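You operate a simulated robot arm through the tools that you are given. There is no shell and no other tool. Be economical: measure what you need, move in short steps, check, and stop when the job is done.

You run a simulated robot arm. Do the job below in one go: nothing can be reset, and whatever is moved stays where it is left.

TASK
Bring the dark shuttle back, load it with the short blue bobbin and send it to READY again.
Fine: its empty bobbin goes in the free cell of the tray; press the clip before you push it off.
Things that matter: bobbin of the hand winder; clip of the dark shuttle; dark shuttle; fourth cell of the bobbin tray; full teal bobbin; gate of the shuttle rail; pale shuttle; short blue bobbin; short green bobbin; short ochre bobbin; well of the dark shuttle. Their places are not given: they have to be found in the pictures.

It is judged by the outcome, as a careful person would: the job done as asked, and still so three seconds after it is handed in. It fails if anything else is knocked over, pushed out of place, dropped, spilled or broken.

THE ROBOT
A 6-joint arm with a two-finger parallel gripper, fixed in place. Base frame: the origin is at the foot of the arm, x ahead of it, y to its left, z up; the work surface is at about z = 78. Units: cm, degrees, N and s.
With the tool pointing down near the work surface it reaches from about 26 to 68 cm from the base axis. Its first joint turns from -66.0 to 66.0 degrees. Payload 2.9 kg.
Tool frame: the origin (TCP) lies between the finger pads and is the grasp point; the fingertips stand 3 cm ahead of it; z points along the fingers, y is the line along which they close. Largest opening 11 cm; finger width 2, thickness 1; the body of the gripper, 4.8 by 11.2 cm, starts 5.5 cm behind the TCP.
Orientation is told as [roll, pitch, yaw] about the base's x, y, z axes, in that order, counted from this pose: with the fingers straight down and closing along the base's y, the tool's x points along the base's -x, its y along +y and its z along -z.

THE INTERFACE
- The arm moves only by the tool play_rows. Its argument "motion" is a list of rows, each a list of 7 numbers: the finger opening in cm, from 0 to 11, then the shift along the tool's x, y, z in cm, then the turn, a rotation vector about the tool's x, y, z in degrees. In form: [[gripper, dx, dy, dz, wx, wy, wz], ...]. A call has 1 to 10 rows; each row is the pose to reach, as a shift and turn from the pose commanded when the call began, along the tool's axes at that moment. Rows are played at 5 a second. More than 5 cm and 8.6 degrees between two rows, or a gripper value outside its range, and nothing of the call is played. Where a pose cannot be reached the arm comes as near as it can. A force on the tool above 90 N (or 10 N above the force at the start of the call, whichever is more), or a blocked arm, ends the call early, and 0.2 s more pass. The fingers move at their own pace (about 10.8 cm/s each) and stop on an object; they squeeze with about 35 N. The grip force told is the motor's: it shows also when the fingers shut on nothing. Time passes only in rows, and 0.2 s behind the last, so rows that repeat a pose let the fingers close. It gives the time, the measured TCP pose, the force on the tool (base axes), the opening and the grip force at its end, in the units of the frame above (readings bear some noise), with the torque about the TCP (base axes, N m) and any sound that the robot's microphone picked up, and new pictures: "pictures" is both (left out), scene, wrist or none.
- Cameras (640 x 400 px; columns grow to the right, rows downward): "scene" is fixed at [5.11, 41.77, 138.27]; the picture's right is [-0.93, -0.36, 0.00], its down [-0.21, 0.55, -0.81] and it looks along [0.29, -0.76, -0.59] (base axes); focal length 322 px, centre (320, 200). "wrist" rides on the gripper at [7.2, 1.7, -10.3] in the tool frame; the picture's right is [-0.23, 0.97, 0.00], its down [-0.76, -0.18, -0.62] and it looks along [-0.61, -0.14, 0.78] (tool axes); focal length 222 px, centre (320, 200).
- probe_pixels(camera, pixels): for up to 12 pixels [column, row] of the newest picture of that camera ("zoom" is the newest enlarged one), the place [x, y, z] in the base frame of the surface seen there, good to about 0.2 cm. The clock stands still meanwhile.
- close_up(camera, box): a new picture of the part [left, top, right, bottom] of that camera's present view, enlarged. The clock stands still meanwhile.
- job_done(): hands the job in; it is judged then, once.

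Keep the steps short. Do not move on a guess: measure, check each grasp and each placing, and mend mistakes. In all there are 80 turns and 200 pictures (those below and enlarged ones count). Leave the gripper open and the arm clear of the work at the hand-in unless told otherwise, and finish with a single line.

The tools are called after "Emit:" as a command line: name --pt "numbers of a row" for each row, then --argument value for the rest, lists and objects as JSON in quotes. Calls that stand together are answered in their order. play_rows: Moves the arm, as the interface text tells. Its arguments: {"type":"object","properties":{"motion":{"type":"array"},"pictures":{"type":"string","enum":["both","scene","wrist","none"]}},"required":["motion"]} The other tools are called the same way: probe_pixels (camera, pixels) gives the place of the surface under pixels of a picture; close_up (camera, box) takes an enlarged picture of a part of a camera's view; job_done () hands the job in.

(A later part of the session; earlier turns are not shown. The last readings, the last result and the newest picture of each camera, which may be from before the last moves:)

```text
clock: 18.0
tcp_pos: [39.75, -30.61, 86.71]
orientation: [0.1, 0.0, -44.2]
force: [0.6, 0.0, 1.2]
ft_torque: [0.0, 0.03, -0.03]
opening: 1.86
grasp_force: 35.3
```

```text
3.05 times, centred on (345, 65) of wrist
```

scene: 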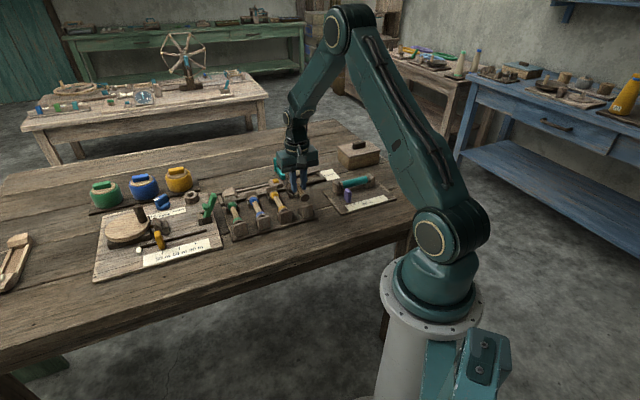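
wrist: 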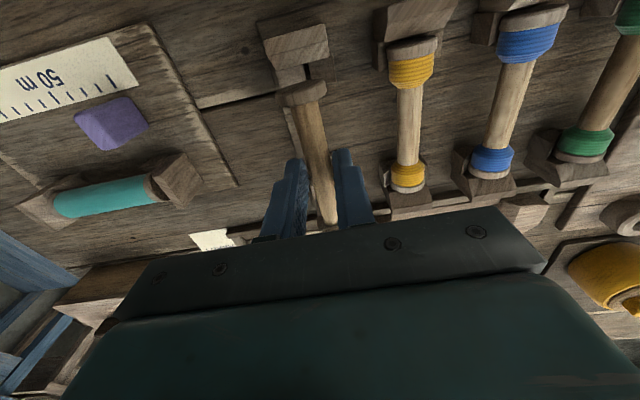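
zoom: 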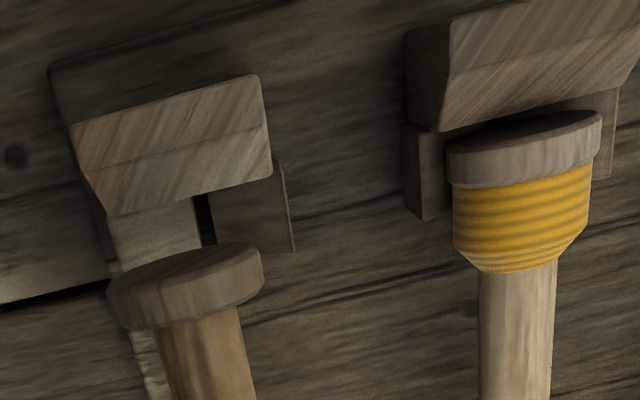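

Emit:
probe_pixels --camera "zoom" --pixels '[[180, 150], [180, 120], [185, 190], [185, 262], [190, 310], [530, 70], [535, 40], [535, 100], [525, 128], [525, 170], [200, 225], [150, 230]]'

Emit:
probe_pixels --camera "scene" --pixels '[[271, 188], [271, 190], [272, 192], [275, 195], [288, 184], [288, 187], [289, 192], [280, 211], [283, 209], [306, 206], [300, 207], [251, 195]]'

```text
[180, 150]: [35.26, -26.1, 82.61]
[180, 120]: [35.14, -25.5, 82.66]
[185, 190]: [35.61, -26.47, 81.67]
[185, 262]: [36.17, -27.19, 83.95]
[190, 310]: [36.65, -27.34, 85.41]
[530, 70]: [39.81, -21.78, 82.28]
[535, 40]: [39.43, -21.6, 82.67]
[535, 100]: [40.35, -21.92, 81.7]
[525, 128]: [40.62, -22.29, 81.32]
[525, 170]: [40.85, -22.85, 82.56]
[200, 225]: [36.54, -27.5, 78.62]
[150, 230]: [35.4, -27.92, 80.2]
```

```text
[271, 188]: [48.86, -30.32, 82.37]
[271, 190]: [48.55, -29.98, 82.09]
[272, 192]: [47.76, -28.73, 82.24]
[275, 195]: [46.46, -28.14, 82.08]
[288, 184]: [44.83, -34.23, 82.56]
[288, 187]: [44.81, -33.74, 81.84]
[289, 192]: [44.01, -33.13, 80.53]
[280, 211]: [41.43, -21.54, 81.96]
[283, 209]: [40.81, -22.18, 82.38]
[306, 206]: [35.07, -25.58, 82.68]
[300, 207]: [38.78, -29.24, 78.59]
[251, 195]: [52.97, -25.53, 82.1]
```

The bobbin's middle should be about 0.35 cm further outward. I shift it by 0.38 and descend again gently.

Emit:
play_rows --pt "0 0.38 0 0 0 0 0" --pt "0 0.38 0 0.8 0 0 0" --pt "0 0.38 0 1.4 0 0 0" --pt "0 0.38 0 1.8 0 0 0"

Emit:
close_up --camera "scene" --box '[240, 160, 336, 220]'

```text
clock: 19.0
tcp_pos: [39.5, -30.39, 85.04]
orientation: [0.0, 0.1, -44.1]
force: [-0.2, 0.8, -0.5]
ft_torque: [-0.01, -0.02, 0.03]
opening: 1.86
grasp_force: 35.4
```

scene: 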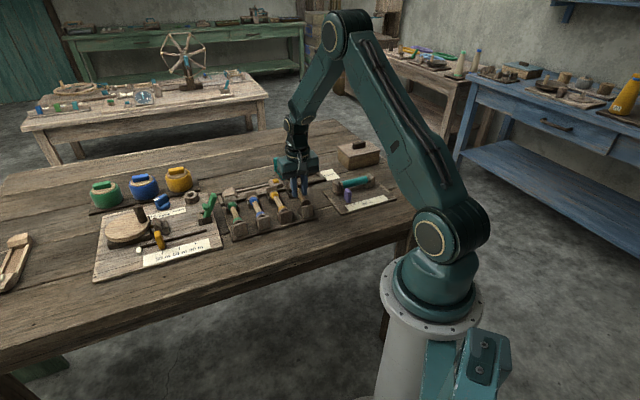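
wrist: 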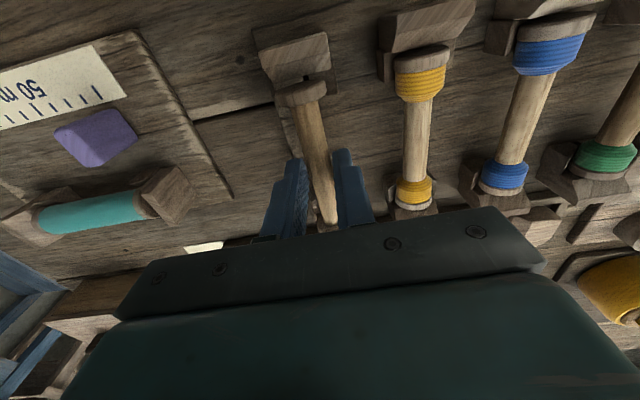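

```text
6.67 times, centred on (288, 190) of scene
```

zoom: 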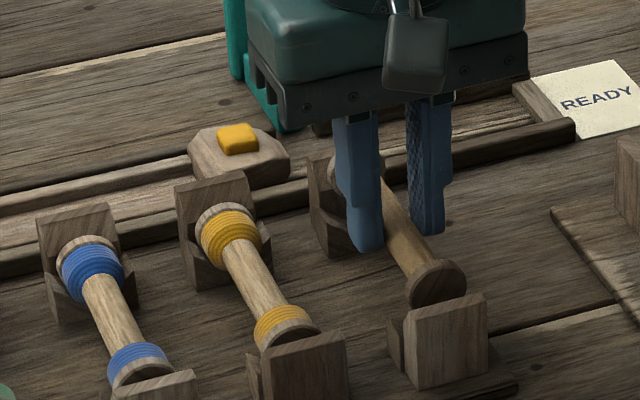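

No contact now. I continue down in small steps until it seats.

Emit:
play_rows --pt "0 0 0 0.4 0 0 0" --pt "0 0 0 0.8 0 0 0" --pt "0 0 0 1.1 0 0 0"

Emit:
close_up --camera "scene" --box '[240, 160, 336, 220]'

```text
clock: 19.8
tcp_pos: [39.51, -30.24, 83.91]
orientation: [0.0, 0.1, -44.2]
force: [0.6, 1.4, 2.0]
ft_torque: [0.06, 0.1, -0.06]
opening: 1.86
grasp_force: 35.3
```

scene: 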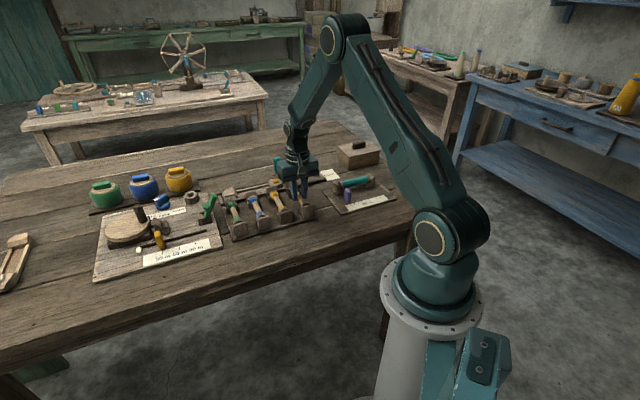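
wrist: 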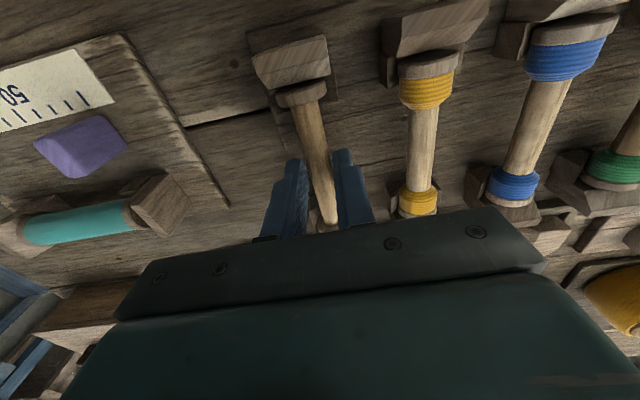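

```text
6.67 times, centred on (288, 190) of scene
```

zoom: 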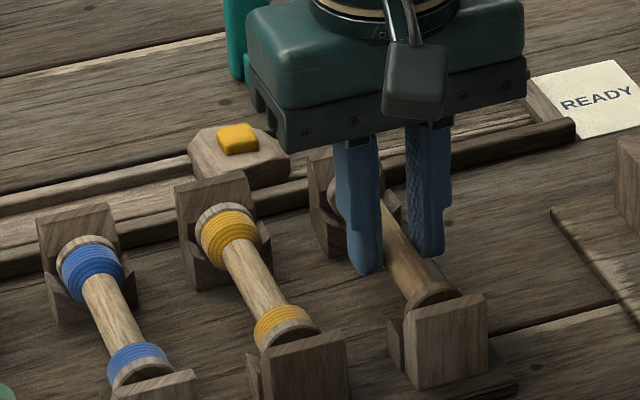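

It has gone between the blocks, with first light contact of 2 N. A little lower.

Emit:
play_rows --pt "0 0 0 0.15 0 0 0" --pt "0 0 0 0.3 0 0 0" --pt "0 0 0 0.3 0 0 0" --pictures "none"

```text
clock: 20.6
tcp_pos: [39.6, -30.35, 83.71]
orientation: [0.1, 0.0, -44.2]
force: [3.4, 7.2, 17.0]
ft_torque: [0.77, 0.47, -0.32]
opening: 1.88
grasp_force: 34.7
```

The outer wedges push it toward +y (17 N up): the bobbin sits slightly to the READY side. I relax by 0.15 cm and open slowly so it settles in the V.

Emit:
play_rows --pt "0 0 0.12 -0.1 0 0 0" --pt "0 0 0.2 -0.1 0 0 0" --pt "2.2 0 0.2 -0.1 0 0 0" --pt "2.8 0 0.2 -0.1 0 0 0" --pt "3.4 0 0.2 -0.1 0 0 0" --pt "3.4 0 0.2 -0.1 0 0 0"

Emit:
close_up --camera "scene" --box '[240, 160, 336, 220]'

```text
clock: 22.0
tcp_pos: [39.64, -30.43, 83.54]
orientation: [0.0, -0.1, -44.2]
force: [-0.3, -0.1, -1.3]
ft_torque: [-0.02, 0.04, 0.02]
opening: 3.37
grasp_force: 0.1
```

scene: 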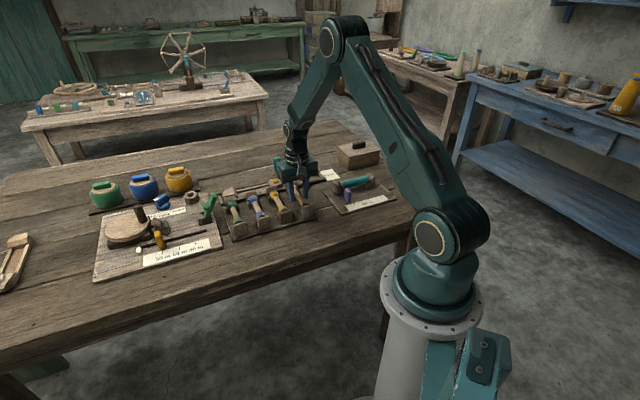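
wrist: 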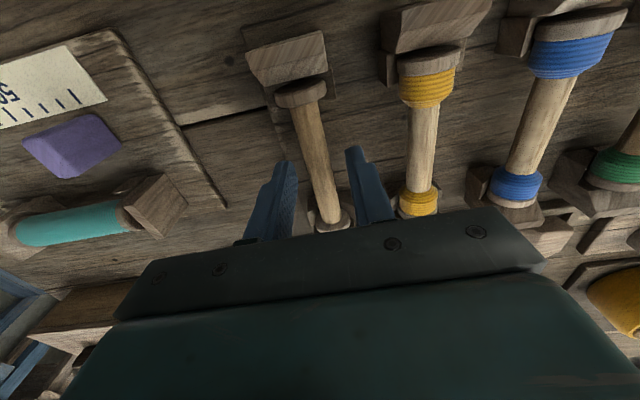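

```text
6.67 times, centred on (288, 190) of scene
```

zoom: 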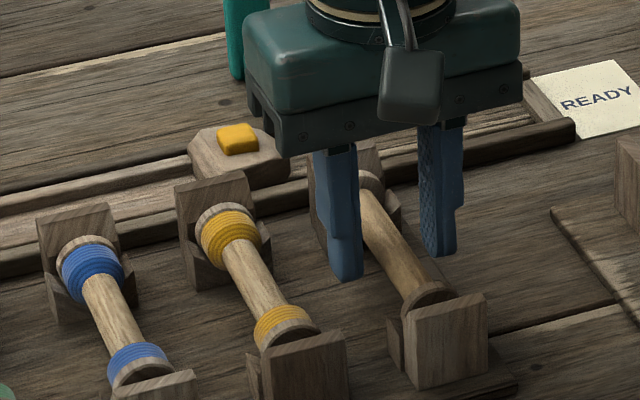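

The empty bobbin is seated level in cell 4. I rise straight up and move 12.4 cm along the tray to hover over the blue bobbin.

Emit:
play_rows --pt "3.4 0 0 -3 0 0 0" --pt "3.4 0 0 -6 0 0 0" --pt "3.4 0 3 -7 0 0 0" --pt "3.4 0 6.5 -7 0 0 0" --pt "3.4 0 10 -7 0 0 0" --pt "3.4 0 12.4 -7 0 0 0" --pt "3.4 0 12.4 -3 0 0 0" --pt "3.4 0 12.4 -3 0 0 0"

Emit:
close_up --camera "scene" --box '[216, 160, 328, 230]'

Emit:
close_up --camera "wrist" --box '[200, 40, 440, 190]'

```text
clock: 23.8
tcp_pos: [48.34, -21.26, 86.47]
orientation: [0.0, 0.1, -44.3]
force: [0.6, -0.1, 0.2]
ft_torque: [-0.01, 0.02, -0.03]
opening: 3.4
grasp_force: 0.1
```

scene: 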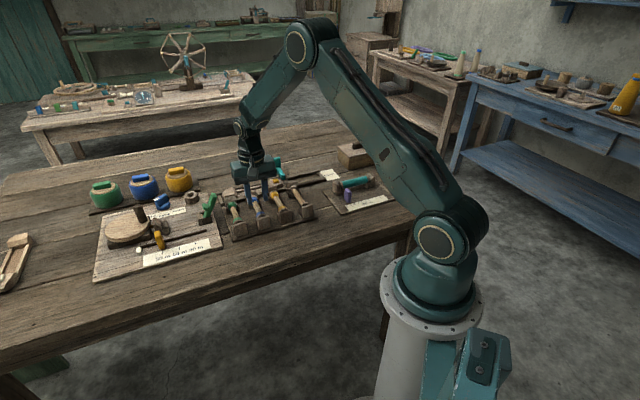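
wrist: 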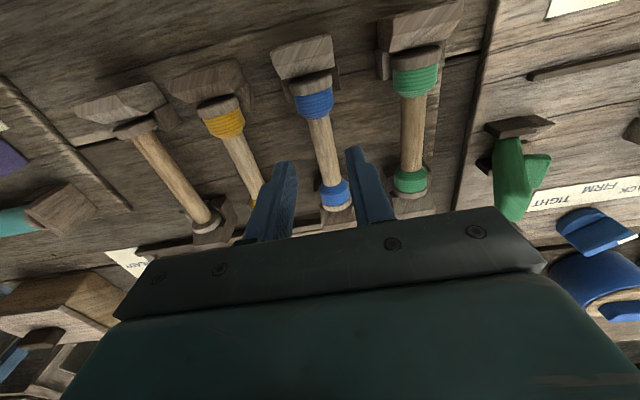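

```text
5.71 times, centred on (272, 195) of scene
```

zoom: 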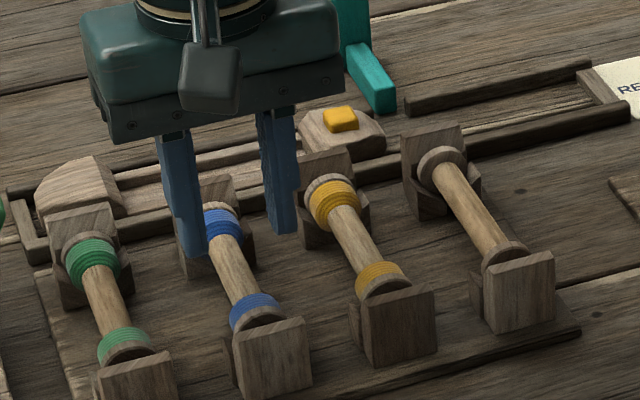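

```text
2.67 times, centred on (320, 115) of wrist
```

zoom: 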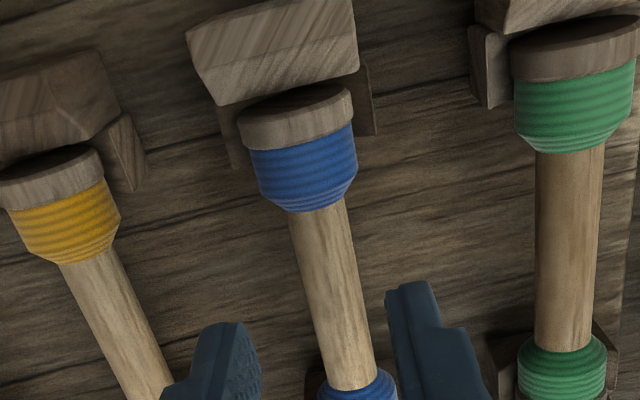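

Emit:
probe_pixels --camera "zoom" --pixels '[[322, 230], [335, 290], [350, 360], [295, 130], [345, 390], [90, 330], [565, 280]]'

Emit:
play_rows --pt "3.4 0 0 1.2 0 0 0" --pt "3.4 0 0 1.2 0 0 0" --pictures "none"

```text
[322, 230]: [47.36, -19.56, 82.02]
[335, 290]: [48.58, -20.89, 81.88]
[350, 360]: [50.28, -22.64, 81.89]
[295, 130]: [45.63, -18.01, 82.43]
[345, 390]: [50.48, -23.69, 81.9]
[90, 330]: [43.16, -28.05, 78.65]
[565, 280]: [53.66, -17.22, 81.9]
```

```text
clock: 24.4
tcp_pos: [48.34, -21.35, 85.36]
orientation: [0.1, 0.0, -44.1]
force: [0.4, -1.0, -0.1]
ft_torque: [0.0, 0.03, 0.02]
opening: 3.4
grasp_force: 0.1
```

The barrel lies about 0.4 cm toward +y of the grip. I correct, go down to z≈83.75, and close.

Emit:
play_rows --pt "3.4 0 0.38 0 0 0 0" --pt "3.4 0 0.38 0.8 0 0 0" --pt "3.4 0 0.38 1.6 0 0 0" --pt "2.6 0 0.38 1.6 0 0 0" --pt "0 0 0.38 1.6 0 0 0" --pt "0 0 0.38 1.6 0 0 0"

Emit:
close_up --camera "scene" --box '[216, 160, 328, 230]'

```text
clock: 25.8
tcp_pos: [48.58, -21.15, 83.9]
orientation: [0.1, 0.0, -44.2]
force: [1.0, 1.1, 0.4]
ft_torque: [0.02, -0.01, -0.04]
opening: 1.87
grasp_force: 34.9
```

scene: 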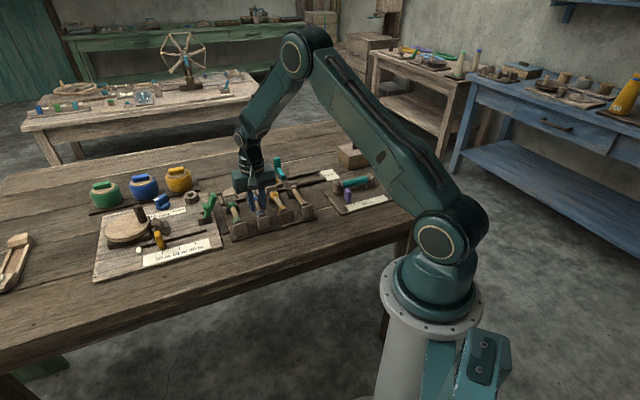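
wrist: 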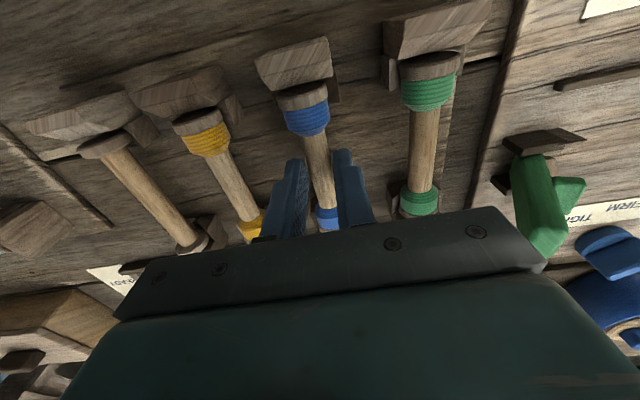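

```text
5.71 times, centred on (272, 195) of scene
```

zoom: 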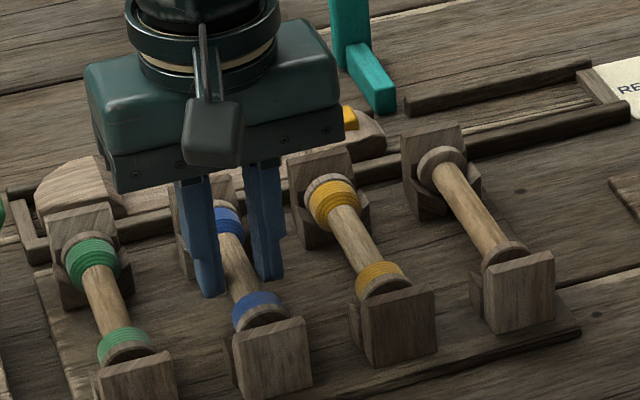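

Blue bobbin gripped (1.87 cm). I lift it straight up and begin turning toward the shuttle.

Emit:
play_rows --pt "0 0 0 -1 0 0 0" --pt "0 0 0 -4.5 0 0 0" --pt "0 0 0 -8.5 0 0 0" --pt "0 -1 0 -10 0 0 -8.2" --pt "0 -2.5 -0.4 -10 0 0 -16.4" --pt "0 -4 -0.8 -10 0 0 -24.6" --pt "0 -5.5 -1.2 -10 0 0 -32.8" --pt "0 -7 -1.6 -10 0 0 -41" --pt "0 -8.5 -2 -10 0 0 -49.2" --pt "0 -10 -2.2 -10 0 0 -57.4"

```text
clock: 28.0
tcp_pos: [54.19, -29.84, 93.84]
orientation: [0.1, 0.0, 13.3]
force: [0.5, -0.5, -0.2]
ft_torque: [-0.03, 0.02, -0.02]
opening: 1.88
grasp_force: 34.6
```

scene: 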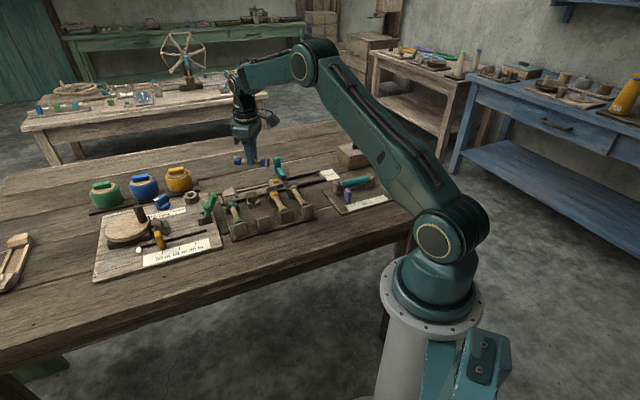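
wrist: 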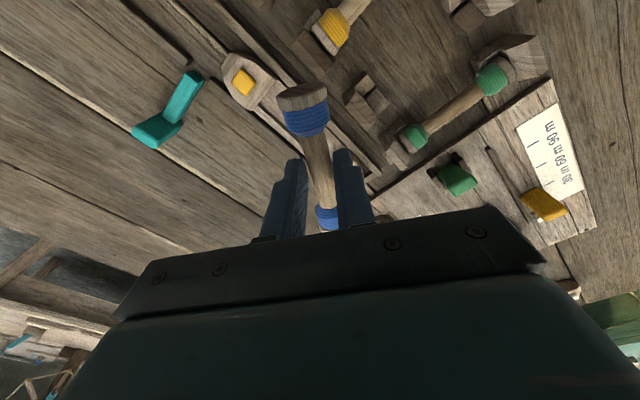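

I finish the turn and hover over the well.

Emit:
play_rows --pt "0 -0.3 -0.6 0 0 0 -8" --pt "0 -0.7 -1.2 0 0 0 -16" --pt "0 -1 -1.8 0 0 0 -24" --pt "0 -1.32 -2.41 0 0 0 -31.9" --pt "0 -1.32 -2.41 4 0 0 -31.9" --pt "0 -1.32 -2.41 7.5 0 0 -31.9" --pt "0 -1.32 -2.41 7.5 0 0 -31.9"

Emit:
close_up --camera "scene" --box '[200, 150, 312, 220]'

Emit:
close_up --camera "wrist" --box '[220, 0, 412, 120]'

```text
clock: 29.6
tcp_pos: [55.93, -31.71, 86.28]
orientation: [0.0, 0.0, 45.1]
force: [0.7, 0.1, 0.6]
ft_torque: [0.0, -0.02, -0.02]
opening: 1.85
grasp_force: 35.2
```

scene: 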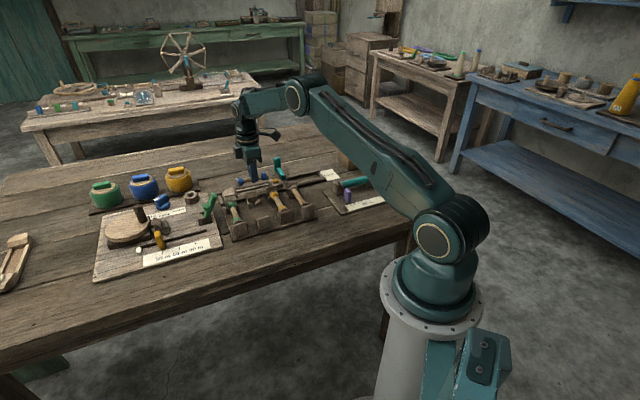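
wrist: 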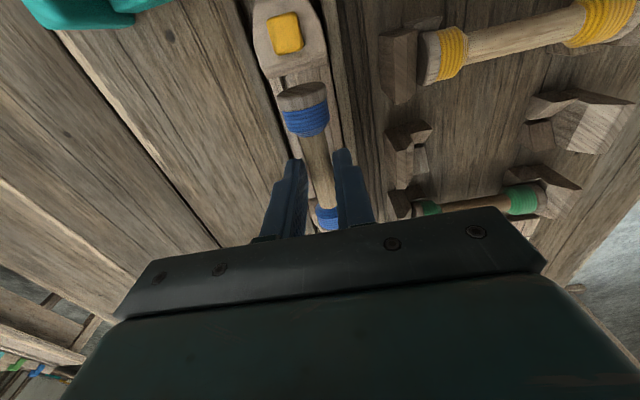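

```text
5.71 times, centred on (256, 185) of scene
```

zoom: 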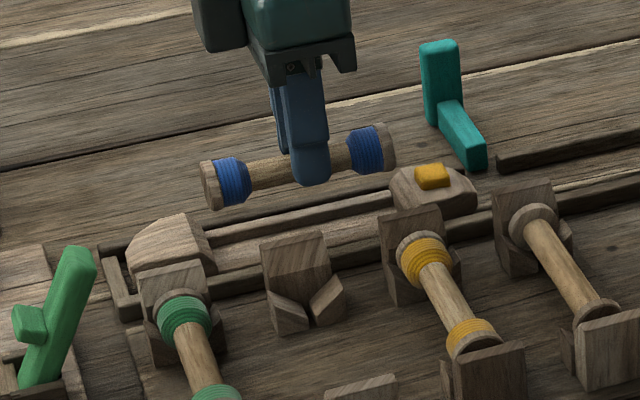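

```text
3.33 times, centred on (316, 60) of wrist
```

zoom: 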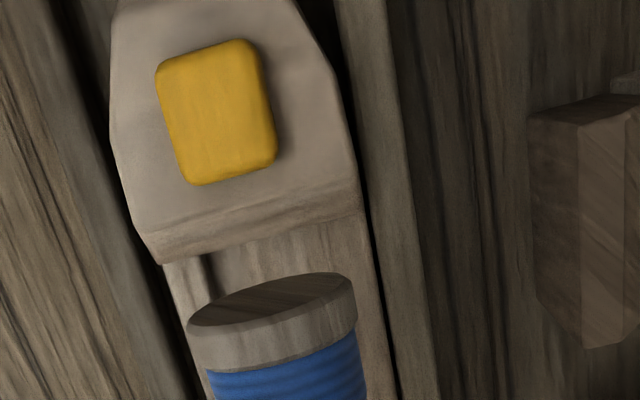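

The bobbin is above the well. I go down to about 0.9 cm above the seat and read the force.

Emit:
play_rows --pt "0 0 -0.1 1 0 0 0" --pt "0 0 -0.1 2 0 0 0" --pt "0 0 -0.1 2.6 0 0 0" --pt "0 0 -0.1 2.9 0 0 0"

Emit:
close_up --camera "scene" --box '[208, 155, 304, 215]'

Emit:
close_up --camera "wrist" --box '[220, 0, 412, 120]'

```text
clock: 30.6
tcp_pos: [56.17, -31.65, 83.4]
orientation: [0.1, 0.1, 45.1]
force: [0.5, -0.4, -0.4]
ft_torque: [0.02, -0.02, -0.02]
opening: 1.88
grasp_force: 35.5
```

scene: 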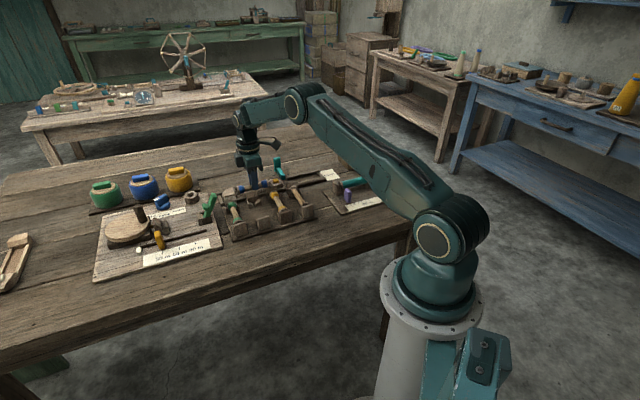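
wrist: 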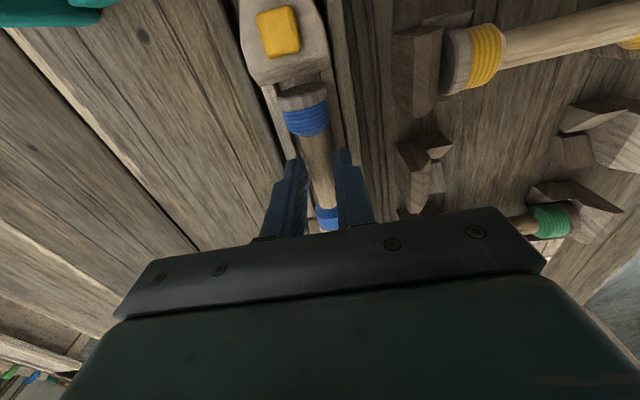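

```text
6.67 times, centred on (256, 185) of scene
```

zoom: 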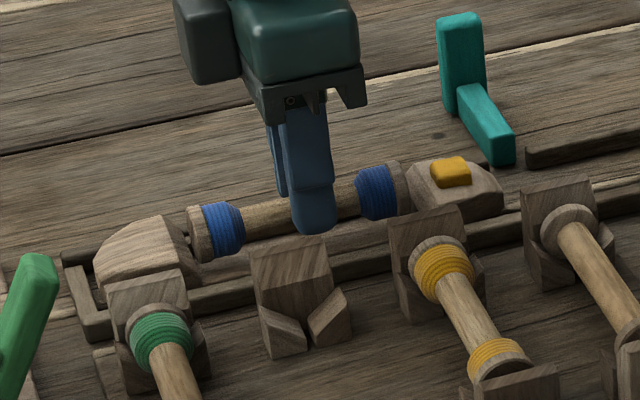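

```text
3.33 times, centred on (316, 60) of wrist
```

zoom: 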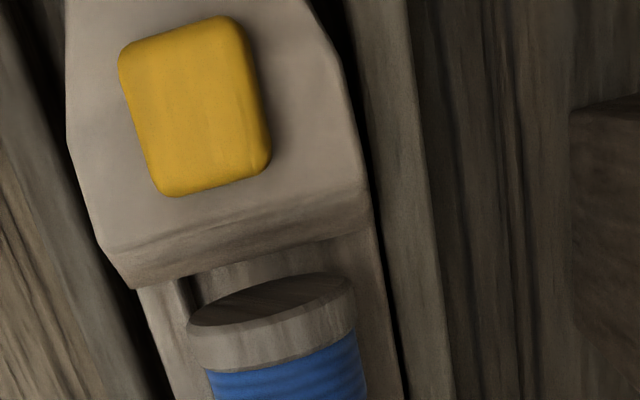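

It is already between the end blocks with no contact. I continue down to the seat in small steps.

Emit:
play_rows --pt "0 0 0 0.3 0 0 0" --pt "0 0 0 0.6 0 0 0" --pt "0 0 0 0.8 0 0 0" --pt "0 0 0 0.8 0 0 0"

Emit:
close_up --camera "wrist" --box '[220, 0, 412, 120]'

```text
clock: 31.6
tcp_pos: [56.02, -31.79, 82.76]
orientation: [0.0, 0.0, 45.1]
force: [0.3, -0.2, -0.2]
ft_torque: [0.0, -0.02, 0.01]
opening: 1.86
grasp_force: 35.2
```

scene: 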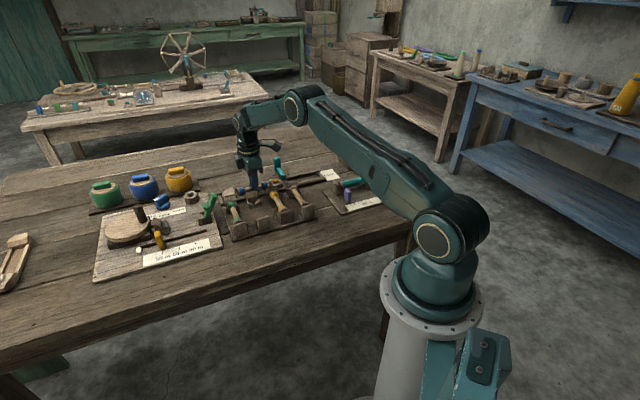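
wrist: 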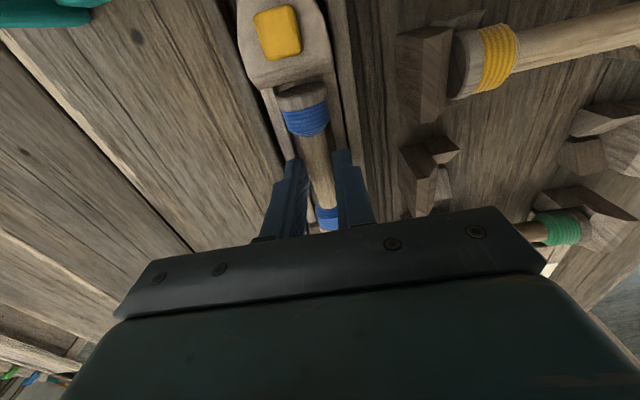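

```text
3.33 times, centred on (316, 60) of wrist
```

zoom: 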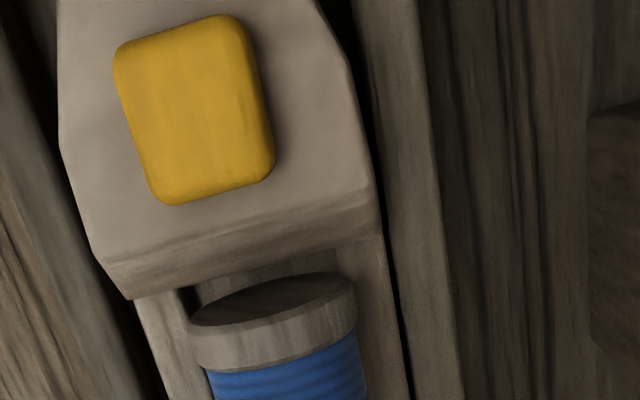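

Still free, so a bit lower.

Emit:
play_rows --pt "0 0 0 0.15 0 0 0" --pt "0 0 0 0.3 0 0 0" --pt "0 0 0 0.3 0 0 0" --pictures "none"

```text
clock: 32.4
tcp_pos: [56.24, -31.78, 82.44]
orientation: [-0.2, -0.1, 45.1]
force: [-4.6, 1.9, 20.4]
ft_torque: [0.11, 0.1, -0.01]
opening: 1.85
grasp_force: 34.9
```

20 N of upward contact at the expected seat height, so it is seated. I ease up 0.1, open slowly, and check.

Emit:
play_rows --pt "0 0 0 -0.12 0 0 0" --pt "2.2 0 0 -0.12 0 0 0" --pt "2.8 0 0 -0.12 0 0 0" --pt "3.2 0 0 -0.12 0 0 0" --pt "3.2 0 0 -0.5 0 0 0" --pt "3.2 0 0 -3 0 0 0" --pt "3.2 0 0 -6 0 0 0" --pt "3.2 -2 0 -10 0 0 0"

Emit:
close_up --camera "wrist" --box '[220, 0, 412, 160]'

Emit:
close_up --camera "scene" --box '[208, 155, 304, 215]'

```text
clock: 34.2
tcp_pos: [57.52, -30.68, 92.04]
orientation: [0.0, 0.0, 45.2]
force: [0.2, 0.2, -0.5]
ft_torque: [0.0, 0.02, 0.05]
opening: 3.21
grasp_force: 0.0
```

scene: 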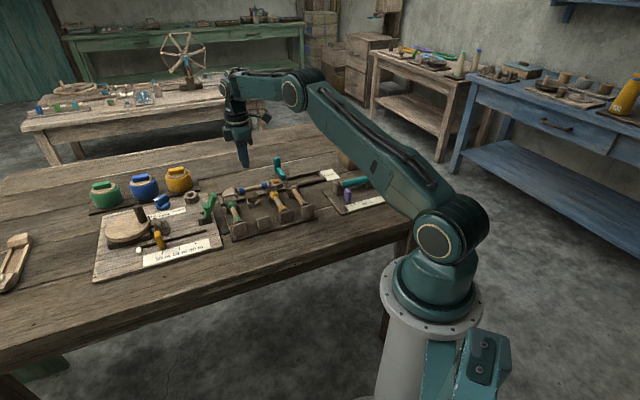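
wrist: 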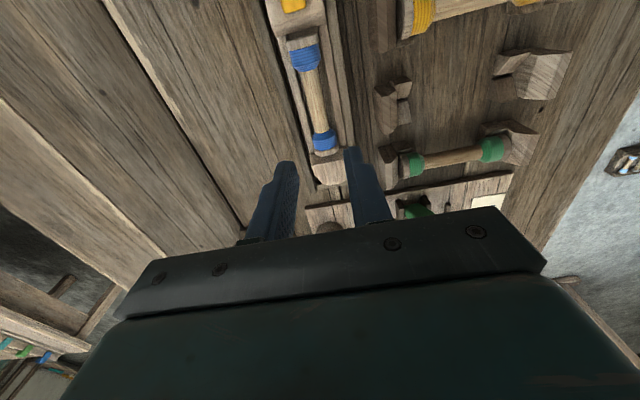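

```text
2.50 times, centred on (316, 80) of wrist
```

zoom: 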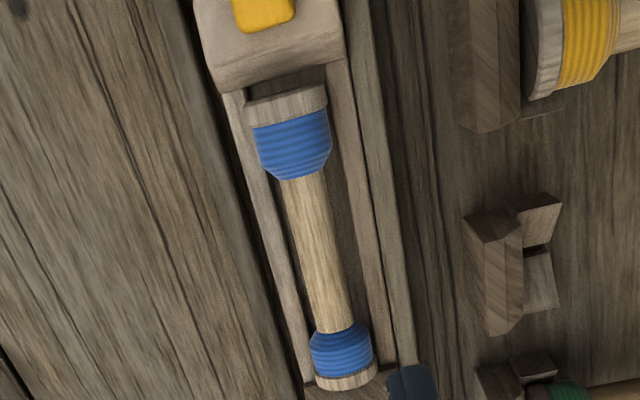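

```text
6.67 times, centred on (256, 185) of scene
```

zoom: 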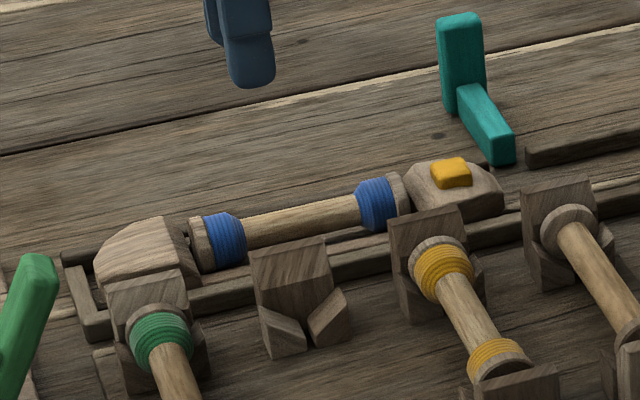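

I check the seating heights against the old bobbin (flange tops 81.3, barrel 80.65).

Emit:
probe_pixels --camera "scene" --pixels '[[239, 187], [265, 183], [261, 182], [253, 186], [242, 188], [267, 185], [237, 190], [250, 187], [323, 180]]'

Emit:
probe_pixels --camera "wrist" --pixels '[[303, 40], [306, 60], [312, 90], [317, 115], [322, 135], [326, 150], [300, 30], [292, 4], [330, 166]]'

```text
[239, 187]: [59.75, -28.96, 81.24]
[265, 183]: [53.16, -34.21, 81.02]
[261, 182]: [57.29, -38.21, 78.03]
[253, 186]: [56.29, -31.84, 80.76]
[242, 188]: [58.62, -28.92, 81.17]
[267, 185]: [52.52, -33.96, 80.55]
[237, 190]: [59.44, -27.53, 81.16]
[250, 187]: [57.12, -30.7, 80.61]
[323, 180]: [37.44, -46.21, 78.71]
```

```text
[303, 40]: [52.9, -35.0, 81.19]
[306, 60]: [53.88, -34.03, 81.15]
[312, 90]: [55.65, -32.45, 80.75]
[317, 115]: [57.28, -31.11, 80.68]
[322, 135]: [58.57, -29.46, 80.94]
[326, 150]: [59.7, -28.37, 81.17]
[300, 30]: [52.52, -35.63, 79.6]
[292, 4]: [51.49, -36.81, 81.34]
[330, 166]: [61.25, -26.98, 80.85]
```

The blue bobbin is seated level: flanges 81.2, barrel 80.7. Next comes the clip at about (51.1,-37.1), top 81.3. I close the fingers and hover over it.

Emit:
play_rows --pt "0 3 0 0 0 0 0" --pt "0 6 0 0 0 0 0" --pt "0 9.15 0 0 0 0 0" --pt "0 9.15 0 4 0 0 0" --pt "0 9.15 0 6.5 0 0 0" --pt "0 9.15 0 6.5 0 0 0"

Emit:
close_up --camera "scene" --box '[224, 150, 320, 210]'

Emit:
close_up --camera "wrist" --box '[240, 80, 432, 200]'

```text
clock: 35.6
tcp_pos: [50.87, -37.0, 85.78]
orientation: [0.1, -0.1, 45.0]
force: [-0.1, -0.2, 0.2]
ft_torque: [-0.01, 0.04, 0.02]
opening: 0.03
grasp_force: 35.6
```

scene: 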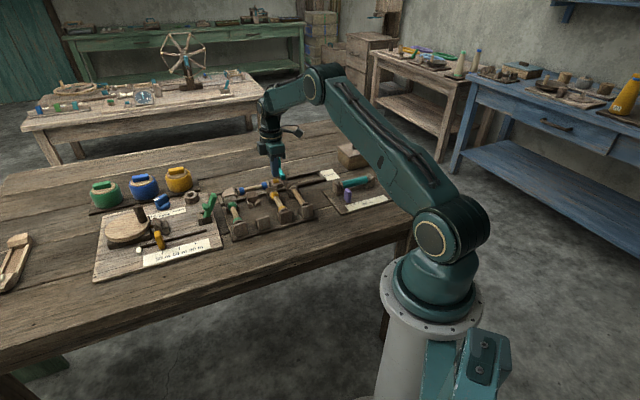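
wrist: 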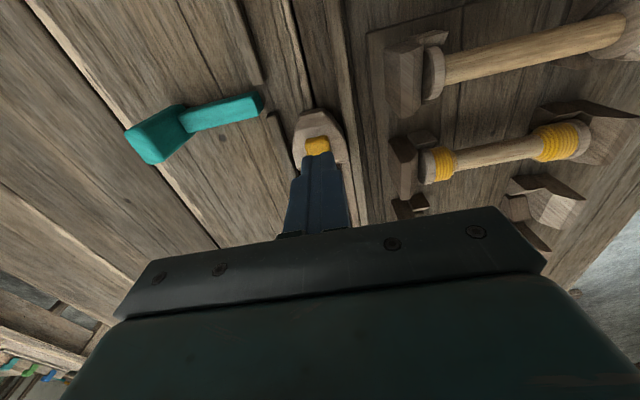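

```text
6.67 times, centred on (272, 180) of scene
```

zoom: 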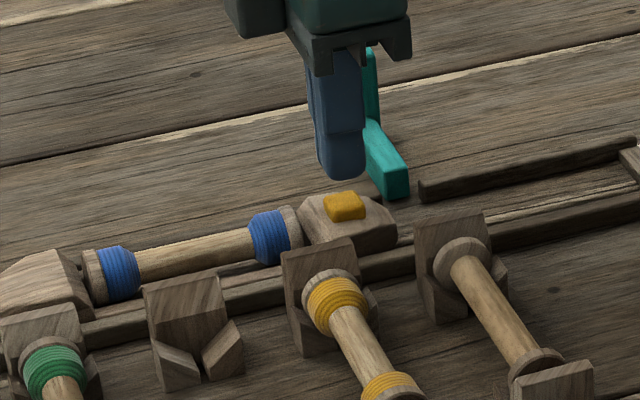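

```text
3.33 times, centred on (336, 140) of wrist
```

zoom: 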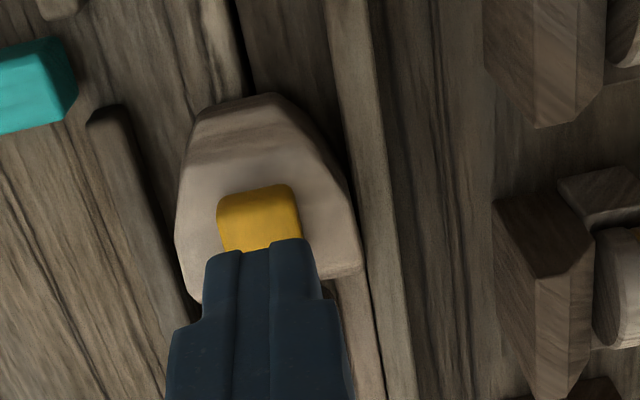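

Emit:
probe_pixels --camera "wrist" --pixels '[[316, 139], [308, 142], [325, 141], [318, 150], [310, 125]]'

Emit:
probe_pixels --camera "scene" --pixels '[[323, 181], [321, 179], [326, 180], [324, 183]]'

Emit:
probe_pixels --camera "scene" --pixels '[[275.5, 179.8], [277.5, 180], [273.5, 181], [275, 182.5], [270, 184], [284, 182]]'

```text
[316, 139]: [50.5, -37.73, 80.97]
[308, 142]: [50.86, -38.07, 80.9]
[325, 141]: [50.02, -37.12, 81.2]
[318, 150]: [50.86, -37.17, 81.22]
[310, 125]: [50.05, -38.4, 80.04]
```

```text
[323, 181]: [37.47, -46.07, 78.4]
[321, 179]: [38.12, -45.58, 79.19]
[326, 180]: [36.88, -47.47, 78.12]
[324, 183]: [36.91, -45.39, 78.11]
```

```text
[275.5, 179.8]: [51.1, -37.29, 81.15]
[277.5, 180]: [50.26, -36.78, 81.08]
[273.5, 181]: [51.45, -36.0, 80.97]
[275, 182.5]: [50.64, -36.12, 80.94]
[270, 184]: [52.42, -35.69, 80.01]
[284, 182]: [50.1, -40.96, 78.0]
```

The tips are centred over the clip. I press down slowly.

Emit:
play_rows --pt "0 0 0 0.8 0 0 0" --pt "0 0 0 1.4 0 0 0" --pt "0 0 0 1.6 0 0 0" --pt "0 0 0 1.75 0 0 0" --pictures "none"

```text
clock: 36.6
tcp_pos: [51.11, -36.93, 84.11]
orientation: [0.0, 0.0, 45.1]
force: [0.6, 0.4, 0.4]
ft_torque: [0.01, 0.0, 0.05]
opening: 0.0
grasp_force: 35.4
```

Emit:
play_rows --pt "0 0 0 0.15 0 0 0" --pt "0 0 0 0.3 0 0 0" --pt "0 0 0 0.3 0 0 0" --pictures "scene"

Emit:
close_up --camera "scene" --box '[240, 160, 304, 200]'

```text
clock: 37.4
tcp_pos: [51.14, -37.03, 83.89]
orientation: [0.0, 0.0, 44.9]
force: [-0.3, 0.2, 1.0]
ft_torque: [-0.02, 0.04, 0.04]
opening: 0.01
grasp_force: 35.4
```

scene: 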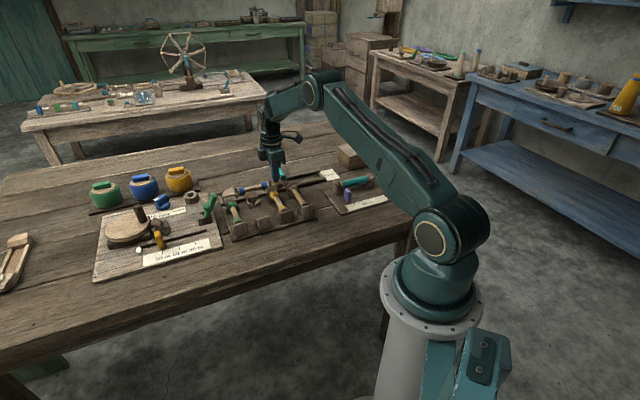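

```text
10.00 times, centred on (272, 180) of scene
```

zoom: 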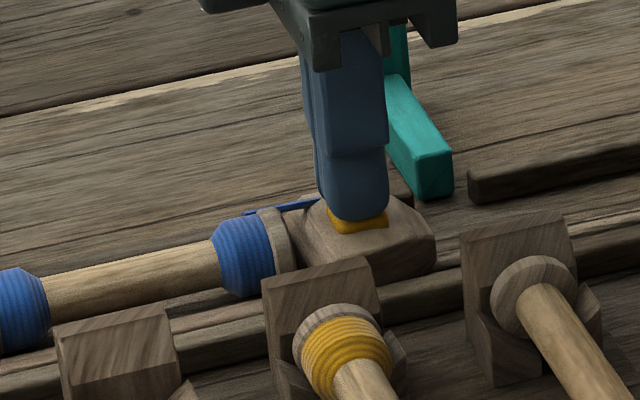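

The clip is going down and a blue thread now shows leading to it. I press slightly further to be sure it holds, then lift.

Emit:
play_rows --pt "0 0 0 0.15 0 0 0" --pt "0 0 0 0.25 0 0 0" --pt "0 0 0 0.25 0 0 0" --pictures "none"

```text
clock: 38.2
tcp_pos: [51.19, -36.93, 83.69]
orientation: [-0.1, -0.1, 45.0]
force: [-0.5, -1.6, 2.7]
ft_torque: [-0.04, 0.0, 0.0]
opening: 0.0
grasp_force: 35.2
```

Emit:
play_rows --pt "0 0 0 0.12 0 0 0" --pt "0 0 0 0.12 0 0 0" --pt "0 0 0 -1 0 0 0" --pt "0 0 0 -4 0 0 0" --pt "0 0 0 -8 0 0 0"

Emit:
close_up --camera "scene" --box '[224, 155, 304, 205]'

Emit:
close_up --camera "wrist" --box '[240, 80, 432, 200]'

```text
clock: 39.4
tcp_pos: [51.12, -37.2, 91.64]
orientation: [0.1, -0.1, 45.0]
force: [-0.6, 0.1, -0.4]
ft_torque: [0.03, -0.01, 0.01]
opening: 0.02
grasp_force: 35.6
```

scene: 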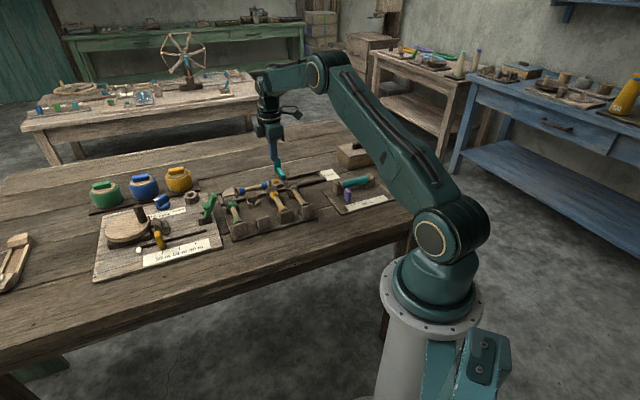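
wrist: 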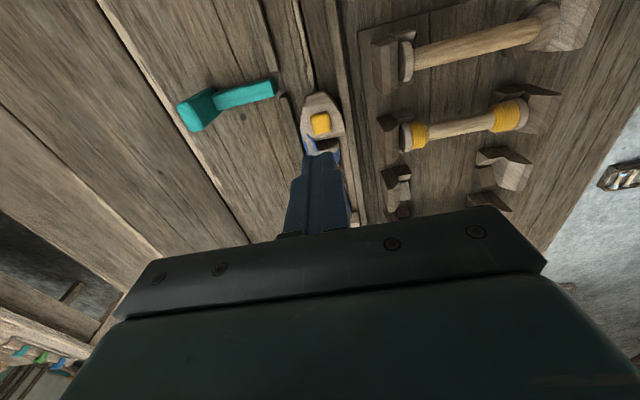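

```text
8.00 times, centred on (264, 180) of scene
```

zoom: 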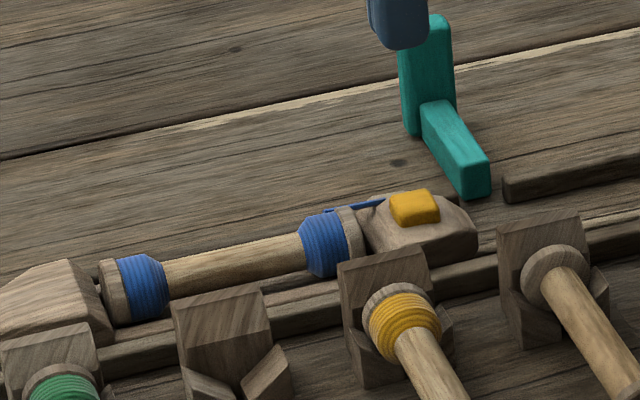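

```text
3.33 times, centred on (336, 140) of wrist
```

zoom: 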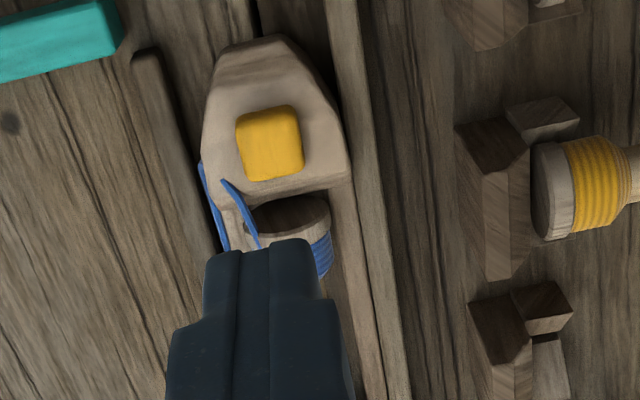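

The thread tail is held at the clip. Next the shuttle must return to READY. I move to see the tail end and measure it, since its nose is near the reach limit.

Emit:
play_rows --pt "0 -3 0 -2 0 0 0" --pt "0 -7 0 -4 0 0 0" --pt "4.6 -11 0 -5 0 0 0" --pt "4.6 -14 0 -6 0 0 0" --pictures "wrist"

Emit:
close_up --camera "wrist" --box '[220, 0, 412, 200]'

Emit:
close_up --camera "scene" --box '[208, 170, 272, 210]'

```text
clock: 40.4
tcp_pos: [61.08, -26.91, 97.59]
orientation: [-0.1, 0.0, 45.0]
force: [-0.6, 0.5, 0.3]
ft_torque: [-0.03, 0.01, 0.01]
opening: 4.59
grasp_force: 0.0
```

wrist: 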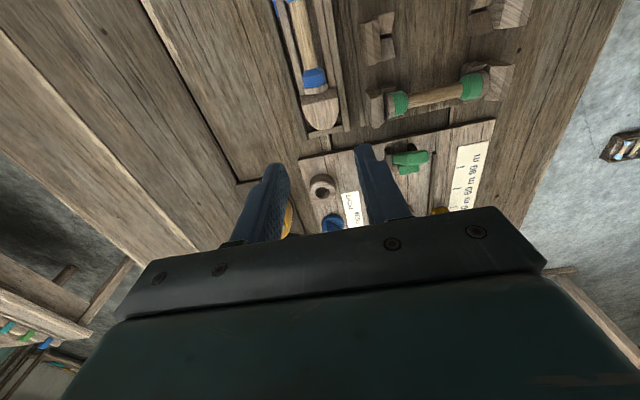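

```text
2.00 times, centred on (316, 100) of wrist
```

zoom: 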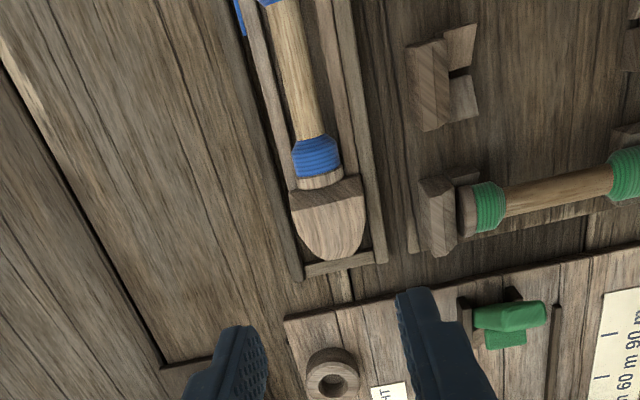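

```text
10.00 times, centred on (240, 190) of scene
```

zoom: 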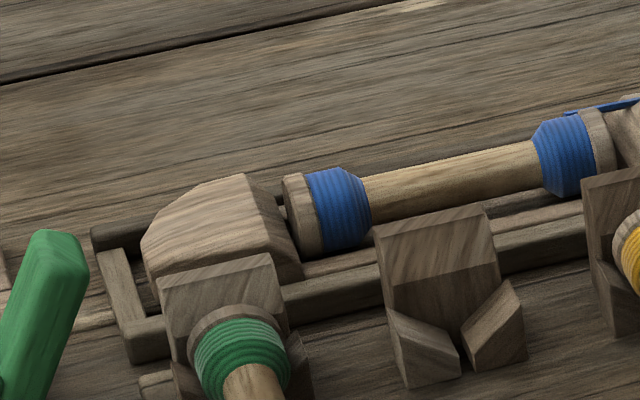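

Emit:
probe_pixels --camera "wrist" --pixels '[[323, 127], [303, 102], [336, 99], [318, 105], [326, 133], [320, 120], [305, 110], [337, 110], [317, 97], [300, 120], [343, 110]]'

```text
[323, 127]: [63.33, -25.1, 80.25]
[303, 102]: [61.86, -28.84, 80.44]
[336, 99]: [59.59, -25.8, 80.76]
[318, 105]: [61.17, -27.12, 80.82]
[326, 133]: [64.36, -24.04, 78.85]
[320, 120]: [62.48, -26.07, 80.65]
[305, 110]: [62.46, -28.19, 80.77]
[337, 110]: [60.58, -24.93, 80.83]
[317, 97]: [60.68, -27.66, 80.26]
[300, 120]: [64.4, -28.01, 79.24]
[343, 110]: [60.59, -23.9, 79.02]
```

The nose is at r≈68, so I will not push from behind it there. I grip the tail block across (3.8 cm wide) above the walls and drag, after a check of the green lever's height.

Emit:
probe_pixels --camera "scene" --pixels '[[214, 195], [206, 204], [224, 199]]'

Emit:
play_rows --pt "5.2 0.54 -0.15 4 0 0 0" --pt "5.2 0.54 -0.15 8 0 0 0" --pt "5.2 0.54 -0.15 11 0 0 0" --pt "5.2 0.54 -0.15 13 0 0 0" --pt "5.2 0.54 -0.15 13 0 0 0"

Emit:
close_up --camera "wrist" --box '[220, 60, 412, 220]'

Emit:
close_up --camera "scene" --box '[208, 160, 288, 210]'

```text
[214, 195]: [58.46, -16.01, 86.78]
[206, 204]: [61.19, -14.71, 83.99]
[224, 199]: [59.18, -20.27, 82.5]
```

```text
clock: 41.6
tcp_pos: [60.62, -27.4, 84.54]
orientation: [0.0, -0.1, 45.2]
force: [0.0, -0.7, 1.3]
ft_torque: [0.0, 0.0, -0.01]
opening: 5.21
grasp_force: 0.1
```

scene: 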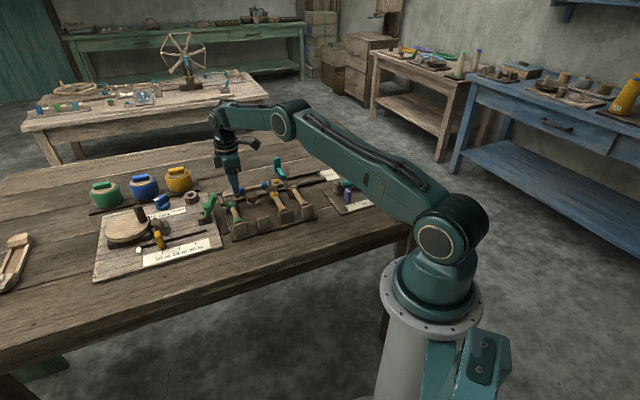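
wrist: 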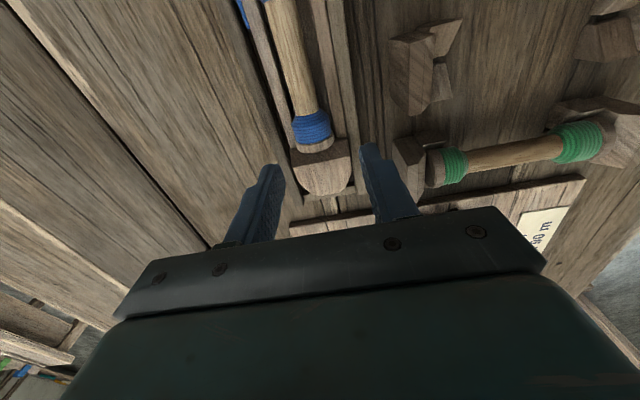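

```text
2.50 times, centred on (316, 140) of wrist
```

zoom: 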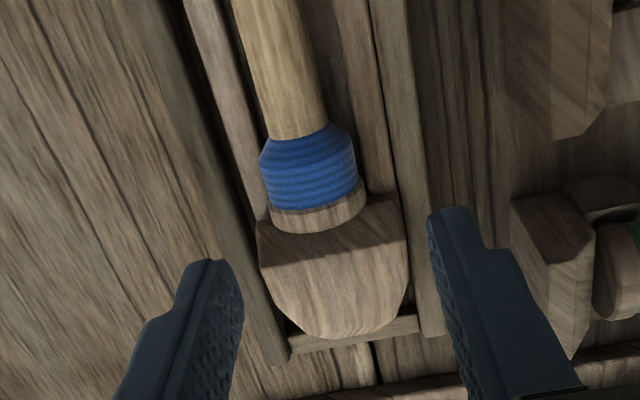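

```text
8.00 times, centred on (248, 185) of scene
```

zoom: 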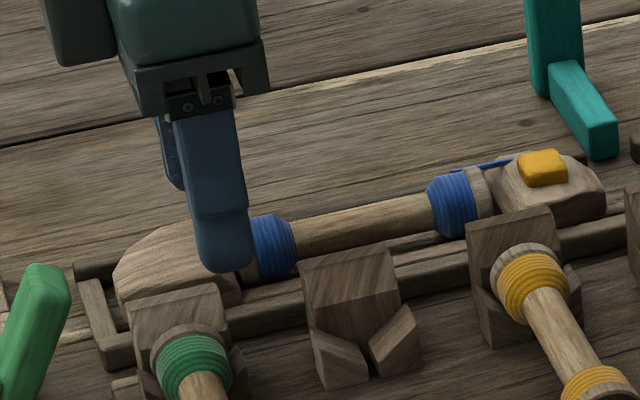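

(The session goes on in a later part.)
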